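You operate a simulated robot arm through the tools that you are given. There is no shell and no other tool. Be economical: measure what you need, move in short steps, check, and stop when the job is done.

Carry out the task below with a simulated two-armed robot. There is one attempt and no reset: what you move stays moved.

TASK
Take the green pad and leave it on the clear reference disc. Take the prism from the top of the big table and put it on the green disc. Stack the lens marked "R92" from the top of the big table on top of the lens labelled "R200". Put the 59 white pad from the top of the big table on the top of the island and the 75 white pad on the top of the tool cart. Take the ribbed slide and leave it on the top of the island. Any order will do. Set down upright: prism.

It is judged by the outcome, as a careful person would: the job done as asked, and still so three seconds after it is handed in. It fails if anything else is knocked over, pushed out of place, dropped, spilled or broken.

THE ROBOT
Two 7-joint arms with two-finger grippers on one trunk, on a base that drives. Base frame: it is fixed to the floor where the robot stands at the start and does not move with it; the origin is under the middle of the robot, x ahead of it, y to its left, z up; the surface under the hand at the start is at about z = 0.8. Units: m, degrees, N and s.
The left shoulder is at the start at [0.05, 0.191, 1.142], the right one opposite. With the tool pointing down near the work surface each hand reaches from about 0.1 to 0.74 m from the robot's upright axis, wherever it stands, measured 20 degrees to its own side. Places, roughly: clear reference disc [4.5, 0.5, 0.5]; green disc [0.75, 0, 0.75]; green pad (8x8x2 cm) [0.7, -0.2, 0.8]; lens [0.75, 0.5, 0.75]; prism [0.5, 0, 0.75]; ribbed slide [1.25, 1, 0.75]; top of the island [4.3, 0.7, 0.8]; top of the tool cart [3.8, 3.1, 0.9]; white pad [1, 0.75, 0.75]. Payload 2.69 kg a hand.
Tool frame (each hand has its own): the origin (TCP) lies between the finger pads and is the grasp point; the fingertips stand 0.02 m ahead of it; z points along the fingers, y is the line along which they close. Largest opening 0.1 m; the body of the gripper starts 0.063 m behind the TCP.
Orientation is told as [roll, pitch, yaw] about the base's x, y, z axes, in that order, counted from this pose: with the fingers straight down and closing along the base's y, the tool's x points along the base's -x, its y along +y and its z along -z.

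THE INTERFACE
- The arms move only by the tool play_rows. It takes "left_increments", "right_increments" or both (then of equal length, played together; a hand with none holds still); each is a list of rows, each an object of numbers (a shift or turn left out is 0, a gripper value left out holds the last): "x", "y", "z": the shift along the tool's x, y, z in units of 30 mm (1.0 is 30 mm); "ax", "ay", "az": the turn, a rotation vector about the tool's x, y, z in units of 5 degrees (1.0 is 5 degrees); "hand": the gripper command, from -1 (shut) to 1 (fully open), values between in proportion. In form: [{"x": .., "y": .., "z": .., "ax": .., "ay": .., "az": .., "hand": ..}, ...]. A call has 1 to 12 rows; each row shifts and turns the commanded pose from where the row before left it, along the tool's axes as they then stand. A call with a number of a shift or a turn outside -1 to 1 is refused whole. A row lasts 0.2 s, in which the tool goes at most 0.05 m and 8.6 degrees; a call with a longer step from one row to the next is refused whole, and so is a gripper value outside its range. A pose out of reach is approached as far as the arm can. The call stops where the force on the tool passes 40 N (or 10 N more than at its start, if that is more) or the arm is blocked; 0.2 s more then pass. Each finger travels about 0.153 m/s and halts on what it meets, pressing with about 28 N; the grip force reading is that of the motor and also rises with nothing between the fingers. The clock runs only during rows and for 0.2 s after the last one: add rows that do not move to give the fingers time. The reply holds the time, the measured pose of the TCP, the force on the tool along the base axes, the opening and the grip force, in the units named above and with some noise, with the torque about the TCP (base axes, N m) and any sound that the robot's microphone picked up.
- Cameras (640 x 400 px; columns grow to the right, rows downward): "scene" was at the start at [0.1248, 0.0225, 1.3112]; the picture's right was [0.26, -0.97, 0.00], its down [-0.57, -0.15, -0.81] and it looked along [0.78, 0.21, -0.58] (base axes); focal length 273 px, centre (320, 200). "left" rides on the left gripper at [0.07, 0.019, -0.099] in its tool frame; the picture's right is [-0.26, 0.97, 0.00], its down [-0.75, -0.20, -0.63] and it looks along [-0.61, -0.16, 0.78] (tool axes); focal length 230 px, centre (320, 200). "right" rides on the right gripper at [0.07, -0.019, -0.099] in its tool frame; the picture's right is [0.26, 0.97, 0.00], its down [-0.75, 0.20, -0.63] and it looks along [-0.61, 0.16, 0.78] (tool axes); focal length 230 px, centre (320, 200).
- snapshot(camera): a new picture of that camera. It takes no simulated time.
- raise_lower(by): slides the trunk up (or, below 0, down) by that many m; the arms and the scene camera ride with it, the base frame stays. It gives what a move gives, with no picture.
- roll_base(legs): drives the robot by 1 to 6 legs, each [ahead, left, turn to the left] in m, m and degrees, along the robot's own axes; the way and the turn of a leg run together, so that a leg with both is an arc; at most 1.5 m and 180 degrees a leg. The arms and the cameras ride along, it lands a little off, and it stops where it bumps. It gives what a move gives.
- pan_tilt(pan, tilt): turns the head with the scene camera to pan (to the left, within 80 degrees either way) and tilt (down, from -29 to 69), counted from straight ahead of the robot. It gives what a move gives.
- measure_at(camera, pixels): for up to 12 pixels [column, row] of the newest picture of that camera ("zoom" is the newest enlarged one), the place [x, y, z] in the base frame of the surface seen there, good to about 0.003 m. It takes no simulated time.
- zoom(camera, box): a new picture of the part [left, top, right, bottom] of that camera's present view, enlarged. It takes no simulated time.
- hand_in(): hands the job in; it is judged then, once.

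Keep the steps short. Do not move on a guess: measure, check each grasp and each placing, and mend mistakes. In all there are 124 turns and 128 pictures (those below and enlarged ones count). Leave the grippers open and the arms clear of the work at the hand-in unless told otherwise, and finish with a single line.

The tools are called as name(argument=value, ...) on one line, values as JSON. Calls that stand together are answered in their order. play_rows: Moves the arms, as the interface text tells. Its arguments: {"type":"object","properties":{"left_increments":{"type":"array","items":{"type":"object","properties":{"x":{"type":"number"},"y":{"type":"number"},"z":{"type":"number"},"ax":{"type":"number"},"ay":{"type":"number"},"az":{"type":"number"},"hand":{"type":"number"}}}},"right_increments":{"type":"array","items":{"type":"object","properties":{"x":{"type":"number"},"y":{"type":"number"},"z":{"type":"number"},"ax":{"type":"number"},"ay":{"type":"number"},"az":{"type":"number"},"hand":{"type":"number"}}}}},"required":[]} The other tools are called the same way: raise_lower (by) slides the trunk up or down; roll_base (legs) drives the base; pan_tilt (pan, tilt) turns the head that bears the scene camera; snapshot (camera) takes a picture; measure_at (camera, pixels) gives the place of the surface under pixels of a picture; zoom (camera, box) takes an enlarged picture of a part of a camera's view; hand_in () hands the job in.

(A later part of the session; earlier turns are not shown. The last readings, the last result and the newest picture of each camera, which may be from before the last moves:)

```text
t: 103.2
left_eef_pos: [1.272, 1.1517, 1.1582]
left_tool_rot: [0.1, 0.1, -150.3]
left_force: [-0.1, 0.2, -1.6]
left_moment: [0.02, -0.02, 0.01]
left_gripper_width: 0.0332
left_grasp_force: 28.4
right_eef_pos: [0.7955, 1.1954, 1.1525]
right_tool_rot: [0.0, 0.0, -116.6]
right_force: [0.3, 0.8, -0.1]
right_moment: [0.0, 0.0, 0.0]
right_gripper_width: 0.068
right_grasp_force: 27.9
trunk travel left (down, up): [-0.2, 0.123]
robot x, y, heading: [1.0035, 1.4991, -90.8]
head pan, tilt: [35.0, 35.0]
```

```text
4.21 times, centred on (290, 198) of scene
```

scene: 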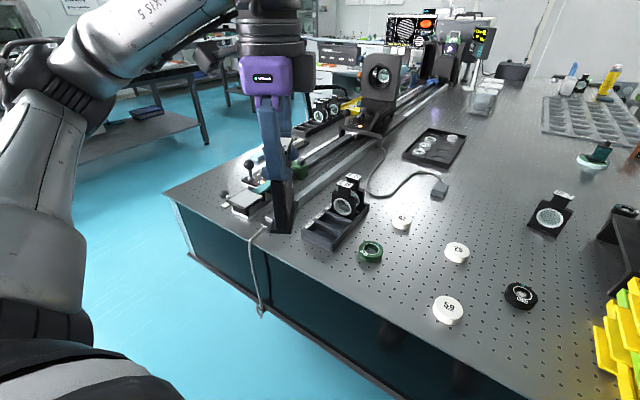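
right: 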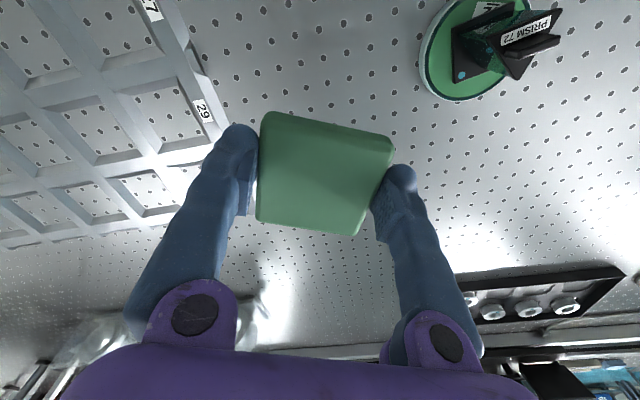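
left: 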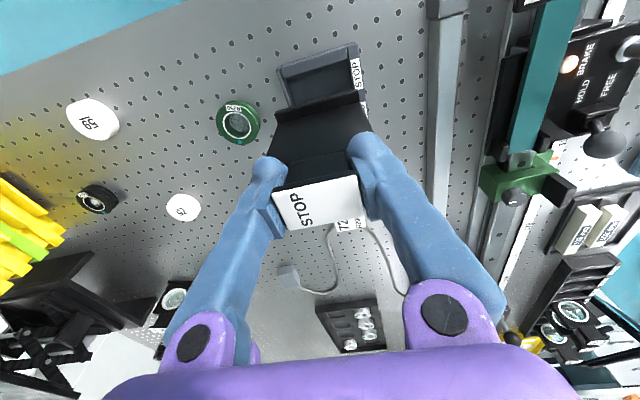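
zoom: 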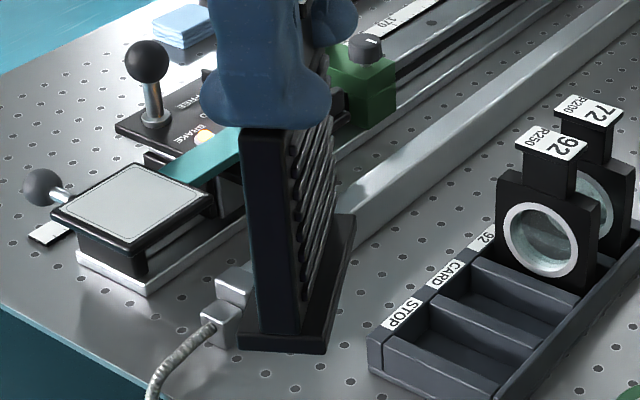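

Ribs are on the hidden face: this is the ribbed slide, with a standing foot. I measure the foot bottom relative to the TCP.

measure_at(camera="zoom", pixels=[[245, 345], [318, 350], [245, 330], [352, 222], [270, 342], [280, 335], [270, 150]])

```text
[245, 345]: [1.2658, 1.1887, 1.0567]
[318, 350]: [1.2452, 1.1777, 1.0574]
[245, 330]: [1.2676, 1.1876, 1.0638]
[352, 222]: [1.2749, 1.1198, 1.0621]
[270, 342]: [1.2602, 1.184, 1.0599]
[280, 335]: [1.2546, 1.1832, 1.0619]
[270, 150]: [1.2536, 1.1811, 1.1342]
```

Restore the left hand's yaw, turn to heading 0, and drive along the aisle toward the island.

play_rows(left_increments=[{"az": -1}, {"az": -1}, {"az": -1}, {"az": -1}, {"az": -1}, {"az": -1}, {"az": -1}, {"az": -1}, {"az": -1}, {"az": -1}, {"az": -1}, {"az": -1}])

roll_base(legs=[[0, 0, 90], [1.3, 0, 0]])

pan_tilt(pan=-15, tilt=25)

snapshot(camera="scene")

```text
t: 105.8
left_eef_pos: [1.2728, 1.1501, 1.1578]
left_tool_rot: [0.0, 0.0, -90.5]
left_force: [0.0, 0.9, -1.5]
left_moment: [-0.01, -0.03, 0.0]
left_gripper_width: 0.033
left_grasp_force: 27.5
right_eef_pos: [0.7962, 1.1947, 1.1524]
right_tool_rot: [-0.1, 0.0, -116.7]
right_force: [0.9, -0.7, -1.0]
right_moment: [0.04, 0.0, 0.02]
right_gripper_width: 0.0678
right_grasp_force: 27.6
trunk travel left (down, up): [-0.2, 0.123]
robot x, y, heading: [1.0007, 1.4962, -90.5]
head pan, tilt: [35.0, 35.0]
```

```text
t: 116.2
left_eef_pos: [2.648, 1.7733, 1.1575]
left_tool_rot: [0.0, 0.0, -0.2]
left_force: [-0.8, 0.6, -1.6]
left_moment: [0.0, -0.02, 0.01]
left_gripper_width: 0.033
left_grasp_force: 28.4
right_eef_pos: [2.6068, 1.2957, 1.1514]
right_tool_rot: [0.1, -0.1, -26.2]
right_force: [0.3, -0.7, 0.9]
right_moment: [-0.02, -0.01, 0.0]
right_gripper_width: 0.0682
right_grasp_force: 27.5
trunk travel left (down, up): [-0.2, 0.123]
robot x, y, heading: [2.3, 1.496, -0.2]
head pan, tilt: [35.0, 35.0]
```

```text
t: 117.4
left_eef_pos: [2.6471, 1.7729, 1.1585]
left_tool_rot: [0.0, 0.0, -0.2]
left_force: [-0.7, 0.1, -1.8]
left_moment: [0.0, 0.0, 0.01]
left_gripper_width: 0.0329
left_grasp_force: 27.7
right_eef_pos: [2.6066, 1.294, 1.1513]
right_tool_rot: [0.0, 0.1, -26.2]
right_force: [0.2, 0.6, 0.2]
right_moment: [0.0, 0.0, 0.0]
right_gripper_width: 0.0682
right_grasp_force: 28.2
trunk travel left (down, up): [-0.2, 0.123]
robot x, y, heading: [2.2998, 1.4982, -0.3]
head pan, tilt: [-15.0, 25.0]
```

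```text
69 pictures are left
```

scene: 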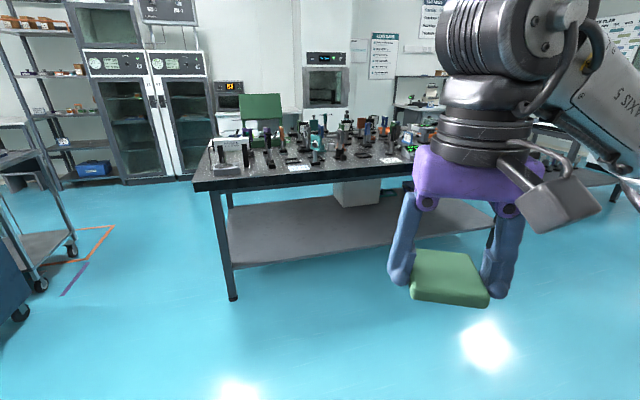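

The island has a lower shelf; the clear disc may lie on it. Measure the island and zoom on it.

measure_at(camera="scene", pixels=[[196, 190], [230, 260], [232, 298], [380, 180], [300, 215], [400, 225], [300, 255], [250, 140], [212, 145], [230, 170], [365, 195], [330, 165]])

zoom(camera="scene", box=[190, 80, 440, 280])

```text
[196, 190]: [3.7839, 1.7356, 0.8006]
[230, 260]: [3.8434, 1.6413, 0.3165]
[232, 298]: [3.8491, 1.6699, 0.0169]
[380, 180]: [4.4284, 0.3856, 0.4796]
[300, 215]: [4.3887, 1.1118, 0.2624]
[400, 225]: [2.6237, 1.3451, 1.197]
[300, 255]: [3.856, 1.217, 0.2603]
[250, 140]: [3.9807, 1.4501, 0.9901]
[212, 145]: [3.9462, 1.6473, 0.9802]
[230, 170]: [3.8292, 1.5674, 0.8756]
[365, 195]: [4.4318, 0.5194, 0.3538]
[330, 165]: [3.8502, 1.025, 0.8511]
```

```text
2.00 times, centred on (315, 180) of scene
```

zoom: 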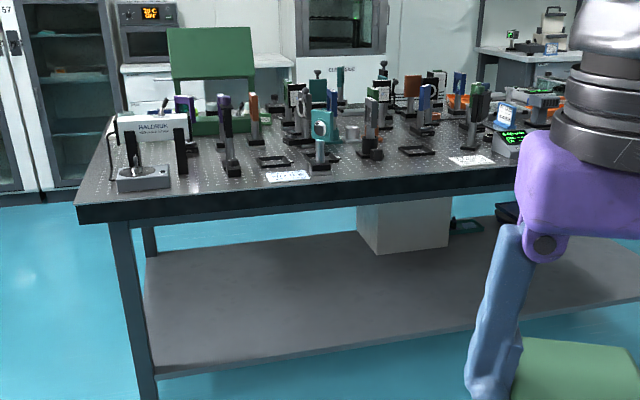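

The island top is crowded; a white box stands below at x≈4.43. I drive nearer to the island's left end to see more.

roll_base(legs=[[0.9, 0.55, 0]])

pan_tilt(pan=-40, tilt=25)

snapshot(camera="scene")

pan_tilt(pan=0, tilt=25)

snapshot(camera="scene")

```text
t: 122.8
left_eef_pos: [3.5611, 2.3158, 1.1579]
left_tool_rot: [0.0, 0.0, -0.5]
left_force: [-0.1, 0.3, -1.5]
left_moment: [0.0, -0.04, -0.01]
left_gripper_width: 0.0332
left_grasp_force: 27.7
right_eef_pos: [3.5163, 1.837, 1.1502]
right_tool_rot: [0.0, 0.0, -26.6]
right_force: [-0.1, 0.7, -0.1]
right_moment: [-0.01, -0.01, 0.03]
right_gripper_width: 0.0683
right_grasp_force: 28.1
trunk travel left (down, up): [-0.2, 0.123]
robot x, y, heading: [3.2146, 2.0405, -0.5]
head pan, tilt: [-15.0, 25.0]
```

```text
t: 123.7
left_eef_pos: [3.5603, 2.3145, 1.1569]
left_tool_rot: [0.0, 0.0, -0.6]
left_force: [0.6, -0.5, -1.5]
left_moment: [-0.02, 0.02, 0.02]
left_gripper_width: 0.0329
left_grasp_force: 28.2
right_eef_pos: [3.5174, 1.8379, 1.1513]
right_tool_rot: [-0.1, 0.0, -26.5]
right_force: [-0.4, 0.0, -0.8]
right_moment: [-0.02, 0.0, 0.01]
right_gripper_width: 0.0682
right_grasp_force: 27.7
trunk travel left (down, up): [-0.2, 0.123]
robot x, y, heading: [3.211, 2.0413, -0.6]
head pan, tilt: [-40.0, 25.0]
```

```text
67 pictures are left
```

scene: 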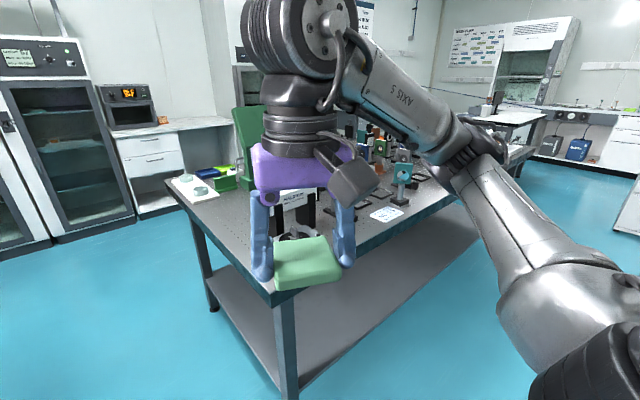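

```text
t: 124.8
left_eef_pos: [3.5608, 2.3151, 1.1582]
left_tool_rot: [0.0, 0.0, -0.5]
left_force: [0.2, -0.7, -1.4]
left_moment: [0.02, -0.01, 0.01]
left_gripper_width: 0.0331
left_grasp_force: 28.2
right_eef_pos: [3.5181, 1.8385, 1.1523]
right_tool_rot: [0.0, -0.1, -26.5]
right_force: [-0.1, -0.1, -0.6]
right_moment: [-0.04, 0.06, -0.05]
right_gripper_width: 0.0679
right_grasp_force: 27.7
trunk travel left (down, up): [-0.2, 0.123]
robot x, y, heading: [3.2142, 2.042, -0.8]
head pan, tilt: [0.0, 25.0]
```

```text
66 pictures are left
```

scene: 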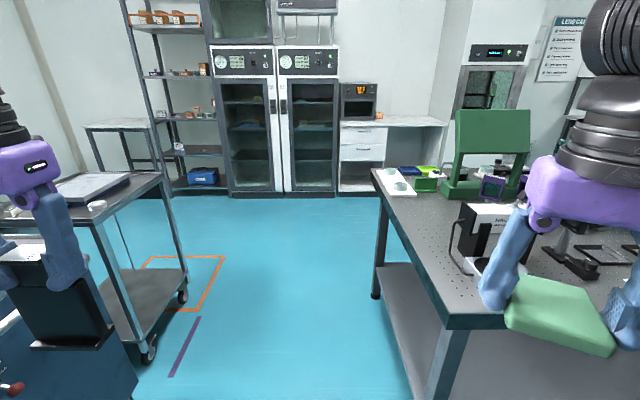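

measure_at(camera="scene", pixels=[[400, 187], [375, 172], [450, 325], [160, 180], [100, 210], [185, 290], [260, 300], [330, 250], [340, 195], [405, 172], [150, 350], [90, 190]])

zoom(camera="scene", box=[350, 90, 540, 230])

```text
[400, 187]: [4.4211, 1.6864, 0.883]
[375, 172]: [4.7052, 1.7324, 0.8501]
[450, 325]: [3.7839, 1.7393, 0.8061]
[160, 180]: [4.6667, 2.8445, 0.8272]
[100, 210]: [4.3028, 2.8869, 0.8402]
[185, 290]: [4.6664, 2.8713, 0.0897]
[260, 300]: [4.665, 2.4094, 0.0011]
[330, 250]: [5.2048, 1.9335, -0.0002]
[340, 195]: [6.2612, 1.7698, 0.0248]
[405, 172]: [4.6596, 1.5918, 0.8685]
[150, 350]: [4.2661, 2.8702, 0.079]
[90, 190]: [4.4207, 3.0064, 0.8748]
```

```text
2.86 times, centred on (445, 160) of scene
```

zoom: 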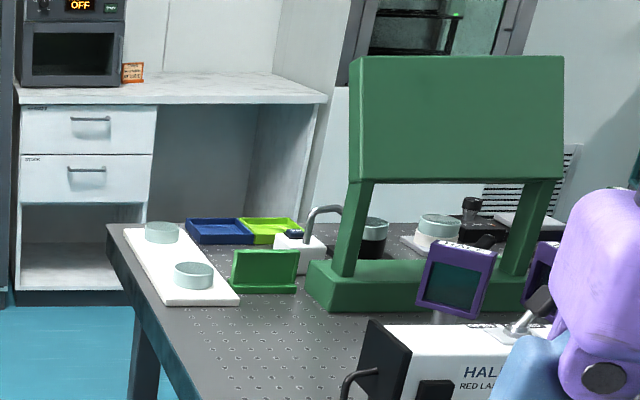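

The island top is z≈0.85, spanning x 3.78–4.70. The disc at z≈0.5 should be on the lower shelf's white box. I drive to the front of the island around y≈0.6 to look under.

roll_base(legs=[[-0.45, 0, 0], [0, -1.45, 0]])

pan_tilt(pan=0, tilt=22)

snapshot(camera="scene")

```text
t: 139.9
left_eef_pos: [3.0937, 0.8747, 1.1593]
left_tool_rot: [-0.1, 0.0, -0.7]
left_force: [0.3, 0.1, -1.7]
left_moment: [0.02, 0.01, -0.01]
left_gripper_width: 0.0332
left_grasp_force: 28.1
right_eef_pos: [3.0493, 0.3967, 1.1517]
right_tool_rot: [0.0, 0.0, -26.9]
right_force: [-0.5, 0.1, 0.0]
right_moment: [-0.01, -0.01, 0.02]
right_gripper_width: 0.0679
right_grasp_force: 28.0
trunk travel left (down, up): [-0.2, 0.123]
robot x, y, heading: [2.7454, 0.601, -0.7]
head pan, tilt: [0.0, 25.0]
```

```text
t: 140.6
left_eef_pos: [3.0943, 0.8727, 1.1592]
left_tool_rot: [-0.1, 0.0, -0.8]
left_force: [0.5, 0.0, -2.9]
left_moment: [-0.01, -0.01, 0.03]
left_gripper_width: 0.033
left_grasp_force: 28.0
right_eef_pos: [3.0481, 0.3961, 1.1506]
right_tool_rot: [0.0, 0.0, -26.8]
right_force: [0.2, -0.1, -0.7]
right_moment: [0.0, -0.02, 0.0]
right_gripper_width: 0.0683
right_grasp_force: 27.8
trunk travel left (down, up): [-0.2, 0.123]
robot x, y, heading: [2.7412, 0.604, -0.5]
head pan, tilt: [0.0, 22.0]
```

```text
64 pictures are left
```

scene: 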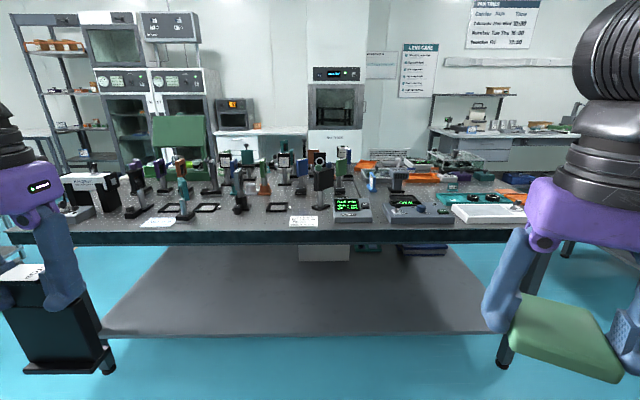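

Lower the trunk for a flatter view beneath the top.

raise_lower(by=-0.2)

zoom(camera="scene", box=[220, 130, 500, 305])

```text
t: 142.7
left_eef_pos: [3.0945, 0.8741, 0.9589]
left_tool_rot: [-0.1, 0.0, -0.7]
left_force: [0.1, -0.8, -1.7]
left_moment: [0.01, 0.04, 0.01]
left_gripper_width: 0.0331
left_grasp_force: 27.6
right_eef_pos: [3.048, 0.3961, 0.951]
right_tool_rot: [0.0, 0.0, -26.7]
right_force: [0.7, -0.5, 0.1]
right_moment: [0.01, 0.02, 0.04]
right_gripper_width: 0.0682
right_grasp_force: 28.1
trunk travel left (down, up): [0.0, 0.323]
robot x, y, heading: [2.7469, 0.6025, -0.8]
head pan, tilt: [0.0, 22.0]
```

```text
2.29 times, centred on (360, 218) of scene
```

zoom: 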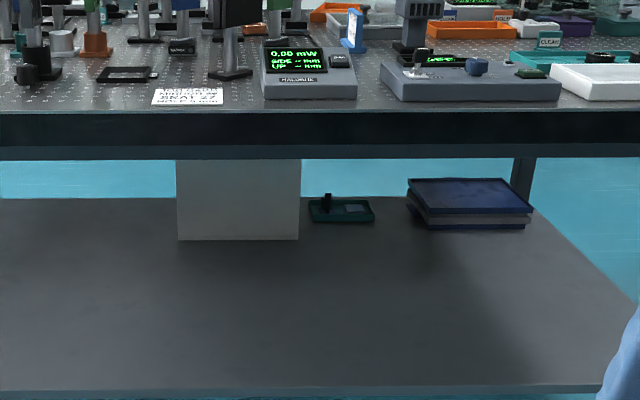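

measure_at(camera="zoom", pixels=[[240, 165], [240, 235], [240, 150], [240, 120], [340, 210], [460, 195], [550, 40], [580, 30], [185, 200], [295, 200], [30, 205]])

zoom(camera="scene", box=[400, 110, 560, 190])

zoom(camera="scene", box=[220, 100, 400, 190])

```text
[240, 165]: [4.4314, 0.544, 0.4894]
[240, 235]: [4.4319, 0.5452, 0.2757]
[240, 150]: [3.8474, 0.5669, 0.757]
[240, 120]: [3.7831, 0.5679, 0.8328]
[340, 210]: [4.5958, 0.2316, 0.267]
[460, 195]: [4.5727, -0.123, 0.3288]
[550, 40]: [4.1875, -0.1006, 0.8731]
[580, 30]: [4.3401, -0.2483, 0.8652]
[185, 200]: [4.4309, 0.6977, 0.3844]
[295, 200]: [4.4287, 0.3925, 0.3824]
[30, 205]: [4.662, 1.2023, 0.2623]
```

```text
4.00 times, centred on (480, 150) of scene
```

zoom: 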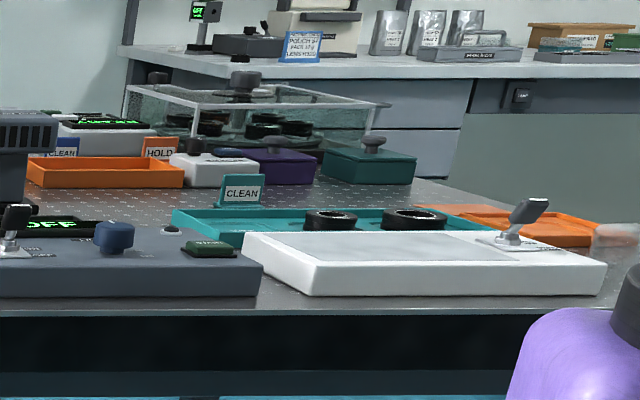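

```text
3.56 times, centred on (310, 145) of scene
```

zoom: 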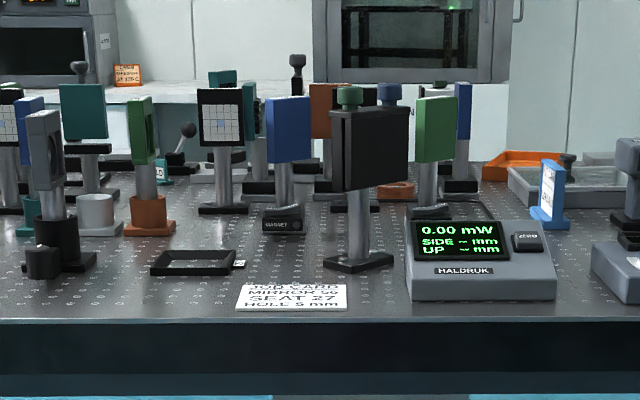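

The box stands at x≥4.43, y 0.39–0.70 and must be looked at from behind. First I place the slide on the front strip of the island top: raise the trunk, drive 0.55 m ahead, look down.

raise_lower(by=0.2)

roll_base(legs=[[0.55, 0, 0]])

pan_tilt(pan=5, tilt=42)

snapshot(camera="scene")

```text
t: 144.9
left_eef_pos: [3.0945, 0.872, 1.1576]
left_tool_rot: [-0.1, 0.0, -0.8]
left_force: [-0.5, 0.1, -1.8]
left_moment: [-0.02, -0.04, -0.01]
left_gripper_width: 0.0328
left_grasp_force: 27.6
right_eef_pos: [3.0491, 0.3957, 1.1506]
right_tool_rot: [0.1, 0.0, -26.8]
right_force: [0.4, 0.1, -1.0]
right_moment: [0.0, 0.0, 0.02]
right_gripper_width: 0.068
right_grasp_force: 27.8
trunk travel left (down, up): [-0.2, 0.123]
robot x, y, heading: [2.746, 0.6048, -0.8]
head pan, tilt: [0.0, 22.0]
```

```text
t: 148.1
left_eef_pos: [3.6451, 0.8632, 1.1579]
left_tool_rot: [0.0, 0.0, -0.9]
left_force: [0.3, 0.5, -2.5]
left_moment: [0.0, 0.02, 0.01]
left_gripper_width: 0.0331
left_grasp_force: 27.7
right_eef_pos: [3.5981, 0.3869, 1.1509]
right_tool_rot: [-0.1, 0.0, -26.9]
right_force: [0.0, -0.7, -0.8]
right_moment: [0.02, 0.02, -0.02]
right_gripper_width: 0.068
right_grasp_force: 28.1
trunk travel left (down, up): [-0.2, 0.123]
robot x, y, heading: [3.2958, 0.5972, -1.2]
head pan, tilt: [0.0, 22.0]
```

```text
t: 148.9
left_eef_pos: [3.6441, 0.8636, 1.1577]
left_tool_rot: [-0.1, 0.0, -0.9]
left_force: [0.6, -0.3, -2.2]
left_moment: [-0.01, -0.01, 0.0]
left_gripper_width: 0.0329
left_grasp_force: 28.0
right_eef_pos: [3.5976, 0.3861, 1.151]
right_tool_rot: [0.0, 0.1, -26.9]
right_force: [0.0, -0.4, -0.3]
right_moment: [-0.04, 0.0, -0.01]
right_gripper_width: 0.0682
right_grasp_force: 28.6
trunk travel left (down, up): [-0.2, 0.123]
robot x, y, heading: [3.2949, 0.5952, -0.8]
head pan, tilt: [5.0, 42.0]
```

```text
60 pictures are left
```

scene: 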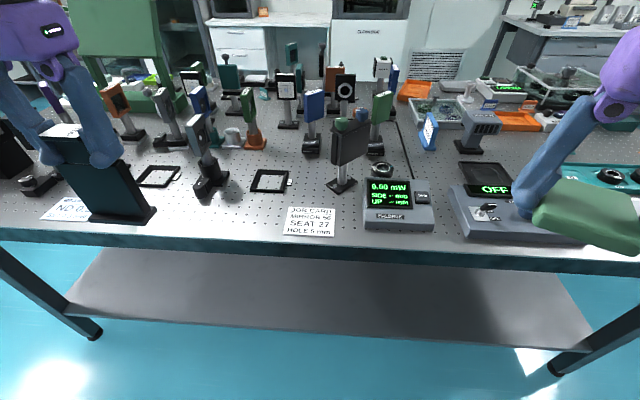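

measure_at(camera="scene", pixels=[[230, 218], [175, 205], [210, 195], [180, 230], [285, 225], [255, 190], [290, 190], [270, 175], [225, 180], [155, 212], [140, 185], [180, 175]])

```text
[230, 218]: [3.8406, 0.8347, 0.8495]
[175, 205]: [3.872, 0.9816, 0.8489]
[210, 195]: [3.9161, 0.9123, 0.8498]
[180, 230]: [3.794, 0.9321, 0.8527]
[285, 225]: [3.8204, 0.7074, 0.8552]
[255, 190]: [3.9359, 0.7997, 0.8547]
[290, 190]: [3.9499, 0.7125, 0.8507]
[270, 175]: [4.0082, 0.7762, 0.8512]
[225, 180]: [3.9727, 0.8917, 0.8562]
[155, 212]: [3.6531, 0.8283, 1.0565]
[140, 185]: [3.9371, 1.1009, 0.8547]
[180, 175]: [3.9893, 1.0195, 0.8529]
```

Free spot at about (3.837, 0.83), surface z 0.85. Shift base right 8 cm for reach, then carry the slide over.

roll_base(legs=[[0, -0.08, 0]])

play_rows(left_increments=[{"x": -0.92, "y": 0.21}, {"x": -0.92, "y": 0.21}, {"x": -0.92, "y": 0.21}, {"x": -0.92, "y": 0.21}, {"x": -0.92, "y": 0.21}, {"x": -0.92, "y": 0.21}, {"x": -0.92, "y": 0.21}, {}, {"z": 1}, {"z": 1}, {"z": 1}, {}])

snapshot(camera="left")

snapshot(camera="scene")

```text
t: 150.3
left_eef_pos: [3.6431, 0.7832, 1.1586]
left_tool_rot: [0.0, 0.0, -1.0]
left_force: [-0.2, -0.7, -2.4]
left_moment: [0.01, -0.01, -0.01]
left_gripper_width: 0.033
left_grasp_force: 28.0
right_eef_pos: [3.5958, 0.3059, 1.152]
right_tool_rot: [-0.1, 0.1, -27.0]
right_force: [-0.2, 0.4, -0.3]
right_moment: [0.04, 0.01, -0.01]
right_gripper_width: 0.068
right_grasp_force: 28.2
trunk travel left (down, up): [-0.2, 0.123]
robot x, y, heading: [3.2965, 0.5112, -0.9]
head pan, tilt: [5.0, 42.0]
```

```text
t: 152.9
left_eef_pos: [3.8361, 0.8256, 1.0687]
left_tool_rot: [0.1, 0.0, -1.0]
left_force: [0.1, -0.1, -0.7]
left_moment: [0.01, 0.0, 0.0]
left_gripper_width: 0.0329
left_grasp_force: 28.4
right_eef_pos: [3.5958, 0.3061, 1.1509]
right_tool_rot: [-0.1, 0.0, -26.9]
right_force: [0.1, -0.3, -0.6]
right_moment: [-0.01, -0.01, 0.0]
right_gripper_width: 0.0682
right_grasp_force: 27.5
trunk travel left (down, up): [-0.2, 0.123]
robot x, y, heading: [3.2907, 0.5133, -1.1]
head pan, tilt: [5.0, 42.0]
```

```text
59 pictures are left
```

left: 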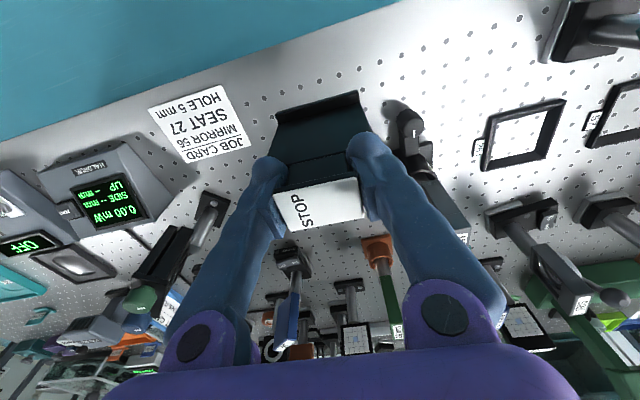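

```text
58 pictures are left
```

scene: 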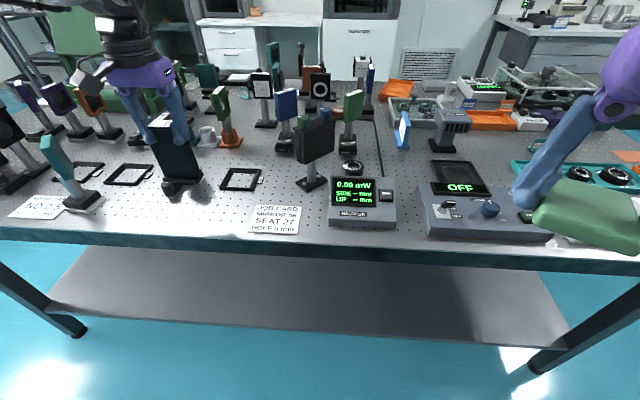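

The post at (405,130) in the left view is near. I measure it against the slide.

measure_at(camera="left", pixels=[[405, 112], [392, 130], [398, 150], [415, 135], [430, 200], [445, 190], [360, 98], [366, 130], [280, 115], [272, 150], [235, 140], [460, 235]])

```text
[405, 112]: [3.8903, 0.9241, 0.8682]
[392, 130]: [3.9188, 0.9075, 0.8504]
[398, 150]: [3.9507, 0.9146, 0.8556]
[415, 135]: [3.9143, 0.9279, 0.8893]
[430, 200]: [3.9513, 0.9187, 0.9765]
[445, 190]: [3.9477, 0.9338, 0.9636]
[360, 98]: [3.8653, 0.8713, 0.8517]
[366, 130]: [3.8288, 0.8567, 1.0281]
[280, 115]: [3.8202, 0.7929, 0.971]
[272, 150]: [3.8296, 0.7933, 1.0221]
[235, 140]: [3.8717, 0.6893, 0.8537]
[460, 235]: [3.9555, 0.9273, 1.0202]
```

Clear by a few cm. Lower to just above the surface.

play_rows(left_increments=[{"z": 1}, {"z": 1}, {"z": 1}, {"z": 0.6}, {}])

play_rows(left_increments=[{"z": 0.1}, {"z": 0.07}, {}])

```text
t: 154.1
left_eef_pos: [3.8359, 0.8271, 0.9595]
left_tool_rot: [0.0, -0.1, -0.8]
left_force: [0.5, 0.1, -1.4]
left_moment: [0.01, -0.01, 0.0]
left_gripper_width: 0.0328
left_grasp_force: 27.6
right_eef_pos: [3.5946, 0.3073, 1.1512]
right_tool_rot: [0.0, -0.1, -26.9]
right_force: [0.6, 0.3, -1.2]
right_moment: [0.04, -0.01, 0.02]
right_gripper_width: 0.0679
right_grasp_force: 28.4
trunk travel left (down, up): [-0.2, 0.123]
robot x, y, heading: [3.2923, 0.5116, -0.8]
head pan, tilt: [5.0, 42.0]
```

```text
t: 154.9
left_eef_pos: [3.8369, 0.8245, 0.9542]
left_tool_rot: [0.0, 0.0, -0.8]
left_force: [-0.5, 0.5, -2.4]
left_moment: [0.01, -0.02, 0.0]
left_gripper_width: 0.0332
left_grasp_force: 27.7
right_eef_pos: [3.5952, 0.3072, 1.1517]
right_tool_rot: [-0.1, 0.0, -26.8]
right_force: [0.4, -0.1, -1.2]
right_moment: [0.01, 0.02, -0.01]
right_gripper_width: 0.0683
right_grasp_force: 28.3
trunk travel left (down, up): [-0.2, 0.123]
robot x, y, heading: [3.292, 0.5126, -0.8]
head pan, tilt: [5.0, 42.0]
```

play_rows(left_increments=[{"z": 0.08}, {}])

zoom(camera="scene", box=[130, 90, 240, 230])

```text
t: 155.5
left_eef_pos: [3.8365, 0.8257, 0.9546]
left_tool_rot: [0.0, -0.2, -0.8]
left_force: [-0.8, 3.4, 9.1]
left_moment: [0.0, 0.0, 0.0]
left_gripper_width: 0.033
left_grasp_force: 27.9
right_eef_pos: [3.595, 0.3074, 1.1526]
right_tool_rot: [0.1, 0.0, -26.9]
right_force: [-0.6, 0.6, -1.6]
right_moment: [0.01, -0.01, 0.0]
right_gripper_width: 0.0682
right_grasp_force: 28.1
trunk travel left (down, up): [-0.2, 0.123]
robot x, y, heading: [3.2887, 0.5149, -1.0]
head pan, tilt: [5.0, 42.0]
```

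```text
2.86 times, centred on (185, 160) of scene
```

zoom: 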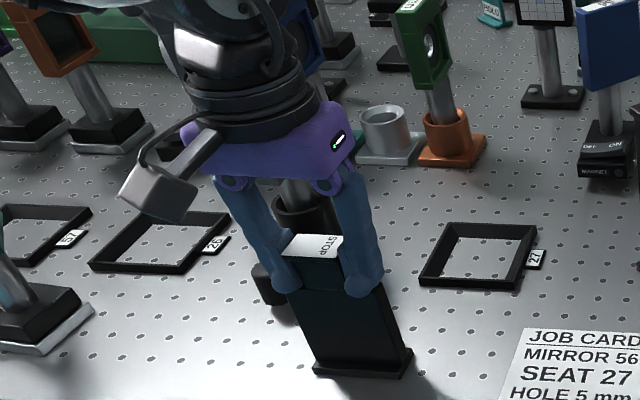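

It stands on the island top. Open and rise straight up.

play_rows(left_increments=[{"z": -0.04, "hand": -0.35}, {"hand": 0}, {"hand": 0.5}, {"hand": 1}, {}, {"z": -1}, {"z": -1}, {"z": -1}, {"z": -1}, {"z": -1}, {"z": -1}, {}])

play_rows(left_increments=[{"z": -0.8, "x": 0.5}, {"x": 1}, {"x": 1}, {"x": 1}, {"x": 1}, {"x": 1}, {"x": 1}, {}])

zoom(camera="scene", box=[100, 90, 300, 240])

```text
t: 158.1
left_eef_pos: [3.8357, 0.8254, 1.135]
left_tool_rot: [0.0, 0.0, -0.8]
left_force: [0.0, 1.2, 0.8]
left_moment: [0.03, 0.01, -0.01]
left_gripper_width: 0.1001
left_grasp_force: 0.1
right_eef_pos: [3.5942, 0.3066, 1.1521]
right_tool_rot: [0.0, 0.1, -26.9]
right_force: [0.0, 0.5, 0.2]
right_moment: [0.03, -0.01, -0.01]
right_gripper_width: 0.0682
right_grasp_force: 28.2
trunk travel left (down, up): [-0.2, 0.123]
robot x, y, heading: [3.2936, 0.5156, -1.0]
head pan, tilt: [5.0, 42.0]
```

```text
t: 159.9
left_eef_pos: [3.6421, 0.8289, 1.1581]
left_tool_rot: [0.0, 0.0, -0.9]
left_force: [-0.2, 0.4, -0.1]
left_moment: [-0.01, 0.02, 0.02]
left_gripper_width: 0.1
left_grasp_force: 0.1
right_eef_pos: [3.5956, 0.3064, 1.1497]
right_tool_rot: [0.0, 0.1, -26.9]
right_force: [0.0, 0.5, 0.6]
right_moment: [-0.04, -0.03, -0.07]
right_gripper_width: 0.0679
right_grasp_force: 27.7
trunk travel left (down, up): [-0.2, 0.123]
robot x, y, heading: [3.2893, 0.5102, -0.9]
head pan, tilt: [5.0, 42.0]
```

```text
2.67 times, centred on (200, 165) of scene
```

zoom: 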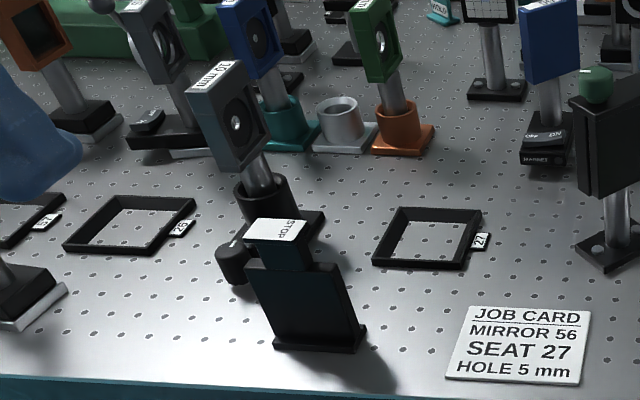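

The slide stands free. Now go round to the back of the island to find the clear disc.

roll_base(legs=[[-0.4, 0, 0], [0, 1.45, 0], [0.2, 0.25, 0], [1.4, 0, 0], [0.85, 0, 0]])

pan_tilt(pan=-80, tilt=30)

snapshot(camera="scene")

```text
t: 187.8
left_eef_pos: [5.7349, 2.4336, 1.1566]
left_tool_rot: [0.0, -0.1, -2.3]
left_force: [0.1, 0.3, 0.0]
left_moment: [0.0, 0.0, 0.01]
left_gripper_width: 0.0999
left_grasp_force: 0.0
right_eef_pos: [5.6773, 1.9124, 1.1518]
right_tool_rot: [0.0, -0.1, -28.2]
right_force: [-0.4, 0.1, -0.2]
right_moment: [0.0, 0.01, -0.02]
right_gripper_width: 0.0682
right_grasp_force: 27.1
trunk travel left (down, up): [-0.2, 0.123]
robot x, y, heading: [5.3759, 2.125, -2.3]
head pan, tilt: [5.0, 42.0]
```

```text
t: 189.4
left_eef_pos: [5.7337, 2.4318, 1.1577]
left_tool_rot: [0.0, 0.0, -2.2]
left_force: [-0.1, 0.0, 0.3]
left_moment: [-0.02, -0.02, -0.01]
left_gripper_width: 0.1
left_grasp_force: 0.0
right_eef_pos: [5.6775, 1.9122, 1.1512]
right_tool_rot: [0.0, 0.0, -28.2]
right_force: [0.9, 0.1, -0.7]
right_moment: [-0.02, -0.02, 0.03]
right_gripper_width: 0.0682
right_grasp_force: 27.5
trunk travel left (down, up): [-0.2, 0.123]
robot x, y, heading: [5.3756, 2.1256, -2.2]
head pan, tilt: [-80.0, 30.0]
```

```text
55 pictures are left
```

scene: 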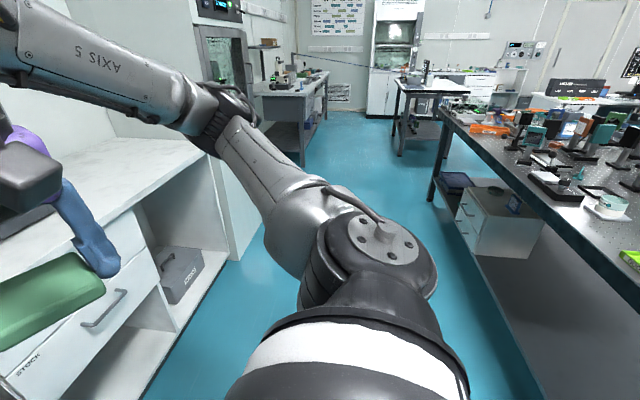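

A drawer cabinet stands on the shelf, back side facing here. Zoom and measure.

zoom(camera="scene", box=[430, 90, 640, 265])

measure_at(camera="scene", pixels=[[460, 180], [510, 195], [525, 210], [465, 235], [440, 125], [610, 290], [495, 250], [230, 240], [250, 130], [540, 215], [612, 203], [205, 300]])

```text
2.29 times, centred on (535, 178) of scene
```

zoom: 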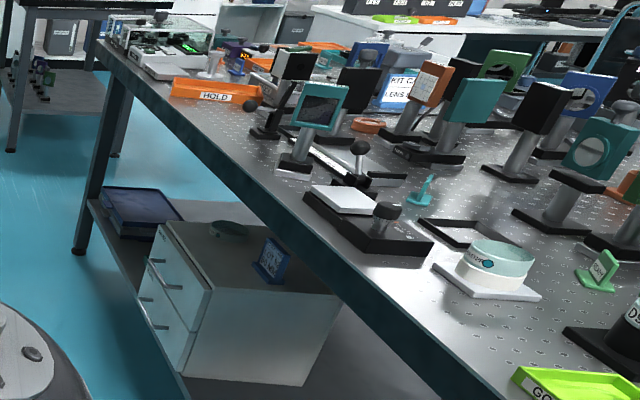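

```text
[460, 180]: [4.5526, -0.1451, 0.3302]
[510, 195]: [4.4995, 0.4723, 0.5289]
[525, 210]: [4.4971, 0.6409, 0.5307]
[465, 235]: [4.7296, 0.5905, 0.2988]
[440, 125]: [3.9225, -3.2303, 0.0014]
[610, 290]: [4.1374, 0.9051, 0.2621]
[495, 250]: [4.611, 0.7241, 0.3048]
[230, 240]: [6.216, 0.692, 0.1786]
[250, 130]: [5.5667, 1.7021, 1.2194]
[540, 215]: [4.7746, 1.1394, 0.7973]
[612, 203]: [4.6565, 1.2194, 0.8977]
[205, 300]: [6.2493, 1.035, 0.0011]
```

On the cabinet (top z≈0.53, under the tabletop) lies a disc at zoom (228,228), next to a blue sign. I turn round to face −x and sidestep to y≈0.5 to look under the top.

roll_base(legs=[[0.1, 0, 0], [0, 0, -178], [0, 1.45, 0]])

raise_lower(by=-0.2)

pan_tilt(pan=-5, tilt=40)

snapshot(camera="scene")

```text
t: 210.2
left_eef_pos: [5.1531, 0.3595, 1.1573]
left_tool_rot: [0.0, 0.0, -179.1]
left_force: [-0.4, 0.0, -0.6]
left_moment: [-0.03, 0.02, 0.02]
left_gripper_width: 0.0999
left_grasp_force: 0.1
right_eef_pos: [5.1827, 0.8821, 1.1511]
right_tool_rot: [-0.1, -0.1, 155.0]
right_force: [0.4, -0.2, 0.3]
right_moment: [-0.02, 0.01, -0.02]
right_gripper_width: 0.068
right_grasp_force: 28.4
trunk travel left (down, up): [-0.2, 0.123]
robot x, y, heading: [5.4936, 0.6832, -179.4]
head pan, tilt: [-80.0, 30.0]
```

```text
t: 212.4
left_eef_pos: [5.1534, 0.3596, 0.9568]
left_tool_rot: [0.0, 0.1, -179.1]
left_force: [0.5, 0.8, 0.3]
left_moment: [-0.02, 0.03, 0.03]
left_gripper_width: 0.0997
left_grasp_force: 0.2
right_eef_pos: [5.1821, 0.8809, 0.9512]
right_tool_rot: [0.0, 0.0, 154.9]
right_force: [0.3, 1.1, 0.1]
right_moment: [-0.01, 0.02, -0.01]
right_gripper_width: 0.0681
right_grasp_force: 28.0
trunk travel left (down, up): [0.0, 0.323]
robot x, y, heading: [5.4918, 0.6811, -179.1]
head pan, tilt: [-80.0, 30.0]
```

```text
t: 213.8
left_eef_pos: [5.1527, 0.36, 0.9562]
left_tool_rot: [0.0, 0.1, -179.0]
left_force: [0.2, 0.3, -0.7]
left_moment: [-0.02, -0.03, 0.0]
left_gripper_width: 0.1
left_grasp_force: 0.1
right_eef_pos: [5.1816, 0.8817, 0.9509]
right_tool_rot: [0.0, 0.0, 155.0]
right_force: [0.3, 0.1, 0.3]
right_moment: [0.02, 0.05, 0.01]
right_gripper_width: 0.0682
right_grasp_force: 28.1
trunk travel left (down, up): [0.0, 0.323]
robot x, y, heading: [5.4931, 0.6832, -179.0]
head pan, tilt: [-5.0, 40.0]
```

```text
53 pictures are left
```

scene: 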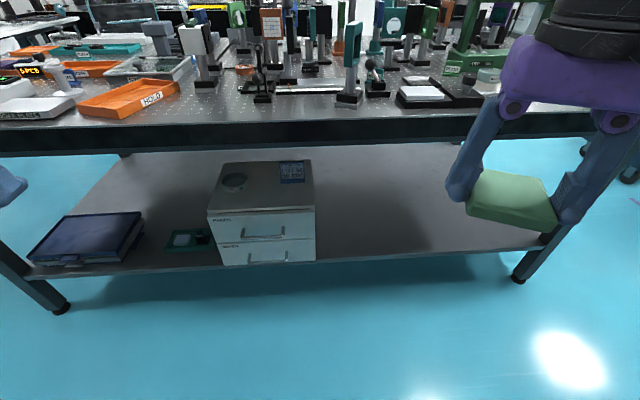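

zoom(camera="scene", box=[190, 120, 340, 270])

measure_at(camera="scene", pixels=[[236, 180], [223, 181], [247, 180], [235, 172], [235, 189], [210, 208], [315, 208], [292, 182], [250, 120], [250, 146], [220, 165], [310, 162]])

```text
2.67 times, centred on (265, 195) of scene
```

zoom: 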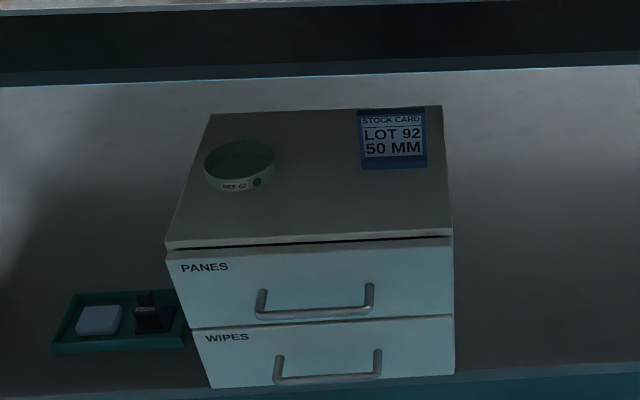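

```text
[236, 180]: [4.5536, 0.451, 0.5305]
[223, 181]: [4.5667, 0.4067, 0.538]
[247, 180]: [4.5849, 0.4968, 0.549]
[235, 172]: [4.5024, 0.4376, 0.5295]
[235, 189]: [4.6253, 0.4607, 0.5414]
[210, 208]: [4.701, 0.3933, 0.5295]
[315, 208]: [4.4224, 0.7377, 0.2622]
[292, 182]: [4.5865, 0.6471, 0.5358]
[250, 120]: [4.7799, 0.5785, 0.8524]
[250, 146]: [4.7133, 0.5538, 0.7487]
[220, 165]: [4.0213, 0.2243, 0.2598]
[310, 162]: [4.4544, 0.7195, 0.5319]
```

The disc "REF 62" is at about (4.57, 0.452), top ≈0.549, under the tabletop (underside ≈0.749). A vertical hand can't get in, so I must regrasp the pad with a tilted tool. I look for a free spot on the island's rear strip.

zoom(camera="scene", box=[180, 60, 480, 130])

measure_at(camera="scene", pixels=[[262, 100], [275, 112], [275, 98], [300, 112], [300, 98], [330, 112], [330, 98], [349, 104], [380, 108], [392, 98], [205, 108], [225, 100]])

```text
2.13 times, centred on (330, 95) of scene
```

zoom: 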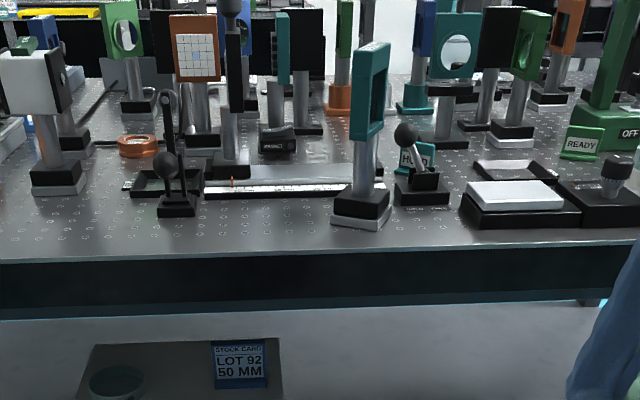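

```text
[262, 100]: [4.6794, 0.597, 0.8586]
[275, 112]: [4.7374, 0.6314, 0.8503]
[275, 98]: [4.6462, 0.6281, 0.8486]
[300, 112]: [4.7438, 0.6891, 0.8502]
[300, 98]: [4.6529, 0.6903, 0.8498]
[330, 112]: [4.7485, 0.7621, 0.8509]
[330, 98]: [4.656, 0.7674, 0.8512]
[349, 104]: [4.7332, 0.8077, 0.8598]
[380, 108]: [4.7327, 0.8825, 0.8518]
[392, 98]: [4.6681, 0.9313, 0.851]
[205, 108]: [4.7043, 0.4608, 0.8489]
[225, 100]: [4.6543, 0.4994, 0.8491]
```

A free spot lies at about (4.715, 0.465) on the top's rear strip, straight above the disc line. Raise the trunk, sidestep left 0.42 and go ahead 0.22.

raise_lower(by=0.2)

roll_base(legs=[[0, 0.42, 0], [0.22, 0, 0]])

pan_tilt(pan=-15, tilt=45)

snapshot(camera="scene")

```text
t: 216.0
left_eef_pos: [5.1523, 0.3583, 1.1575]
left_tool_rot: [0.0, 0.1, -179.1]
left_force: [-0.1, -0.2, -0.4]
left_moment: [0.0, 0.0, 0.01]
left_gripper_width: 0.1001
left_grasp_force: 0.0
right_eef_pos: [5.1818, 0.8815, 1.1502]
right_tool_rot: [0.0, -0.1, 155.0]
right_force: [-0.2, 0.0, -0.3]
right_moment: [0.02, 0.02, 0.0]
right_gripper_width: 0.0683
right_grasp_force: 28.2
trunk travel left (down, up): [-0.2, 0.123]
robot x, y, heading: [5.493, 0.6798, -179.3]
head pan, tilt: [-5.0, 40.0]
```

```text
t: 221.5
left_eef_pos: [4.9373, -0.0608, 1.1582]
left_tool_rot: [0.0, 0.0, -179.2]
left_force: [-0.9, -0.1, 0.0]
left_moment: [0.02, 0.01, -0.02]
left_gripper_width: 0.1
left_grasp_force: 0.0
right_eef_pos: [4.9682, 0.4608, 1.1508]
right_tool_rot: [0.0, 0.0, 154.8]
right_force: [-0.7, -0.3, -0.2]
right_moment: [0.03, -0.02, -0.01]
right_gripper_width: 0.0681
right_grasp_force: 28.0
trunk travel left (down, up): [-0.2, 0.123]
robot x, y, heading: [5.2781, 0.2626, -179.4]
head pan, tilt: [-5.0, 40.0]
```

```text
t: 222.2
left_eef_pos: [4.9378, -0.0612, 1.1568]
left_tool_rot: [0.0, -0.2, -179.1]
left_force: [-0.7, 0.5, 0.4]
left_moment: [0.03, 0.02, -0.04]
left_gripper_width: 0.0998
left_grasp_force: 0.0
right_eef_pos: [4.9701, 0.462, 1.1511]
right_tool_rot: [0.0, 0.0, 154.8]
right_force: [0.4, -0.1, -0.4]
right_moment: [0.03, -0.01, -0.02]
right_gripper_width: 0.0681
right_grasp_force: 28.1
trunk travel left (down, up): [-0.2, 0.123]
robot x, y, heading: [5.2778, 0.2622, -179.2]
head pan, tilt: [-15.0, 45.0]
```

```text
50 pictures are left
```

scene: 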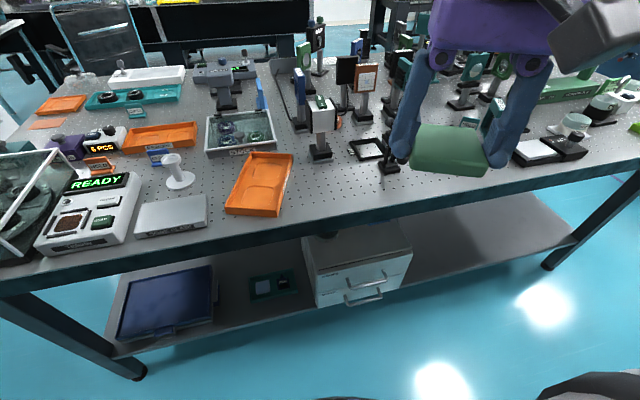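

measure_at(camera="scene", pixels=[[280, 212], [300, 200], [340, 200], [370, 190], [320, 165], [375, 172], [388, 170], [320, 155], [293, 158], [375, 208], [388, 140]])

```text
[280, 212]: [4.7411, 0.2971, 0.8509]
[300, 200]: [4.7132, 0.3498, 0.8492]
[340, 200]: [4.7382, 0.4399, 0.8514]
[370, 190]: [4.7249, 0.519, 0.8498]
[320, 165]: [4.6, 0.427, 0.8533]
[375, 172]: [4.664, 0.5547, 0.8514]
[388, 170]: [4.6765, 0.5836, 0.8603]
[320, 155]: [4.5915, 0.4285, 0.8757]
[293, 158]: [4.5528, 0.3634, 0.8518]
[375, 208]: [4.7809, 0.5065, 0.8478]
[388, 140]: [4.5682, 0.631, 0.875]
```

Free area x 4.62–4.775, y 0.30–0.56. I square the hand to the robot and move the pad over (4.715, 0.44).

play_rows(right_increments=[{"az": -1}, {"az": -1}, {"az": -1}, {"az": -1}, {"az": -1}, {"az": -0.2}, {}])

play_rows(right_increments=[{"x": -0.95, "y": 0.07}, {"x": -0.95, "y": 0.07}, {"x": -0.95, "y": 0.07}, {"x": -0.95, "y": 0.07}, {"x": -0.95, "y": 0.07}, {"x": -0.95, "y": 0.07}, {"x": -0.95, "y": 0.07}, {"x": -0.95, "y": 0.07}, {"x": -0.9, "y": 0.05}, {"z": 1}, {"z": 1}, {}])

play_rows(right_increments=[{"z": 1}, {"z": 1}, {"z": 1}, {"z": 1}, {"z": 1}, {"z": 0.8}, {}])

snapshot(camera="scene")

```text
t: 223.8
left_eef_pos: [4.9376, -0.0592, 1.1567]
left_tool_rot: [0.0, 0.0, -179.2]
left_force: [1.4, 0.0, 0.2]
left_moment: [0.0, -0.03, -0.02]
left_gripper_width: 0.0999
left_grasp_force: 0.1
right_eef_pos: [4.968, 0.4612, 1.1507]
right_tool_rot: [0.0, -0.1, -179.2]
right_force: [-0.3, -0.8, -0.9]
right_moment: [0.02, -0.03, 0.03]
right_gripper_width: 0.068
right_grasp_force: 27.8
trunk travel left (down, up): [-0.2, 0.123]
robot x, y, heading: [5.277, 0.2646, -179.5]
head pan, tilt: [-15.0, 45.0]
```

```text
t: 226.4
left_eef_pos: [4.9382, -0.0608, 1.1568]
left_tool_rot: [-0.1, -0.1, -179.2]
left_force: [-1.0, -0.7, -0.8]
left_moment: [-0.01, -0.02, 0.03]
left_gripper_width: 0.0998
left_grasp_force: 0.0
right_eef_pos: [4.7131, 0.4389, 1.0904]
right_tool_rot: [0.0, 0.1, -179.2]
right_force: [-0.1, -0.6, 0.4]
right_moment: [0.0, -0.03, -0.02]
right_gripper_width: 0.0681
right_grasp_force: 27.9
trunk travel left (down, up): [-0.2, 0.123]
robot x, y, heading: [5.2746, 0.2683, -179.3]
head pan, tilt: [-15.0, 45.0]
```

```text
t: 228.0
left_eef_pos: [4.937, -0.0597, 1.1565]
left_tool_rot: [-0.1, -0.1, -179.2]
left_force: [0.8, -0.4, 0.0]
left_moment: [0.01, -0.03, 0.07]
left_gripper_width: 0.1
left_grasp_force: 0.1
right_eef_pos: [4.7146, 0.4393, 0.9164]
right_tool_rot: [0.1, 0.1, -179.2]
right_force: [-0.5, -0.1, -0.4]
right_moment: [0.02, -0.01, -0.01]
right_gripper_width: 0.0681
right_grasp_force: 28.1
trunk travel left (down, up): [-0.2, 0.123]
robot x, y, heading: [5.2774, 0.2632, -179.2]
head pan, tilt: [-15.0, 45.0]
```

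```text
49 pictures are left
```

scene: 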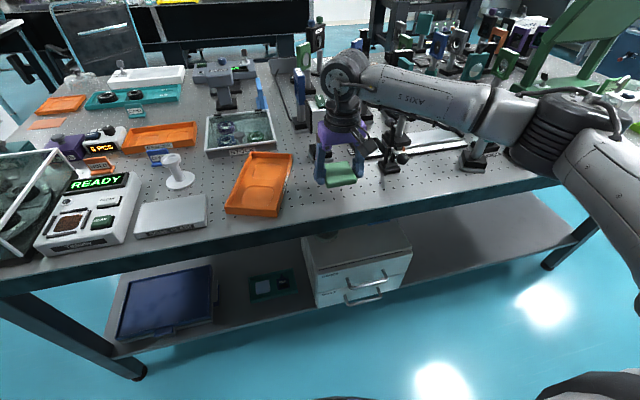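

Clear. Lower to contact and release.

play_rows(right_increments=[{"z": 0.8}, {"z": 0.4}, {}, {"z": 0.1}, {}])

play_rows(right_increments=[{"hand": 0.5}, {"hand": 1}, {}, {"z": -1}, {"z": -1}, {"z": -1}, {"z": -1}, {"z": -0.5}, {}])

snapshot(camera="right")

```text
t: 229.2
left_eef_pos: [4.9387, -0.0606, 1.1565]
left_tool_rot: [-0.1, -0.1, -179.2]
left_force: [0.9, 0.1, -0.1]
left_moment: [-0.01, -0.03, -0.02]
left_gripper_width: 0.0998
left_grasp_force: 0.1
right_eef_pos: [4.7145, 0.4403, 0.8772]
right_tool_rot: [0.0, -0.1, -179.1]
right_force: [0.0, 0.3, 0.0]
right_moment: [-0.03, 0.0, 0.01]
right_gripper_width: 0.0683
right_grasp_force: 27.8
trunk travel left (down, up): [-0.2, 0.123]
robot x, y, heading: [5.2762, 0.2622, -179.2]
head pan, tilt: [-15.0, 45.0]
```

```text
t: 231.2
left_eef_pos: [4.9373, -0.0613, 1.1571]
left_tool_rot: [-0.1, 0.1, -179.2]
left_force: [-0.5, 0.0, 0.6]
left_moment: [-0.02, 0.0, 0.0]
left_gripper_width: 0.1001
left_grasp_force: 0.1
right_eef_pos: [4.7126, 0.4388, 1.0136]
right_tool_rot: [0.0, 0.0, -179.2]
right_force: [-0.1, 0.8, 0.3]
right_moment: [-0.01, 0.0, -0.01]
right_gripper_width: 0.1001
right_grasp_force: 0.1
trunk travel left (down, up): [-0.2, 0.123]
robot x, y, heading: [5.2789, 0.2612, -179.4]
head pan, tilt: [-15.0, 45.0]
```

```text
48 pictures are left
```

right: 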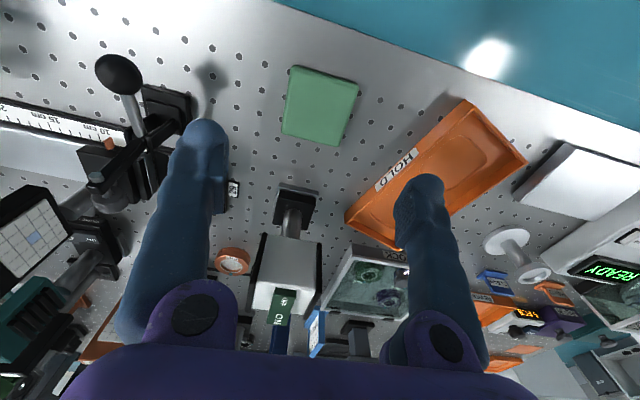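

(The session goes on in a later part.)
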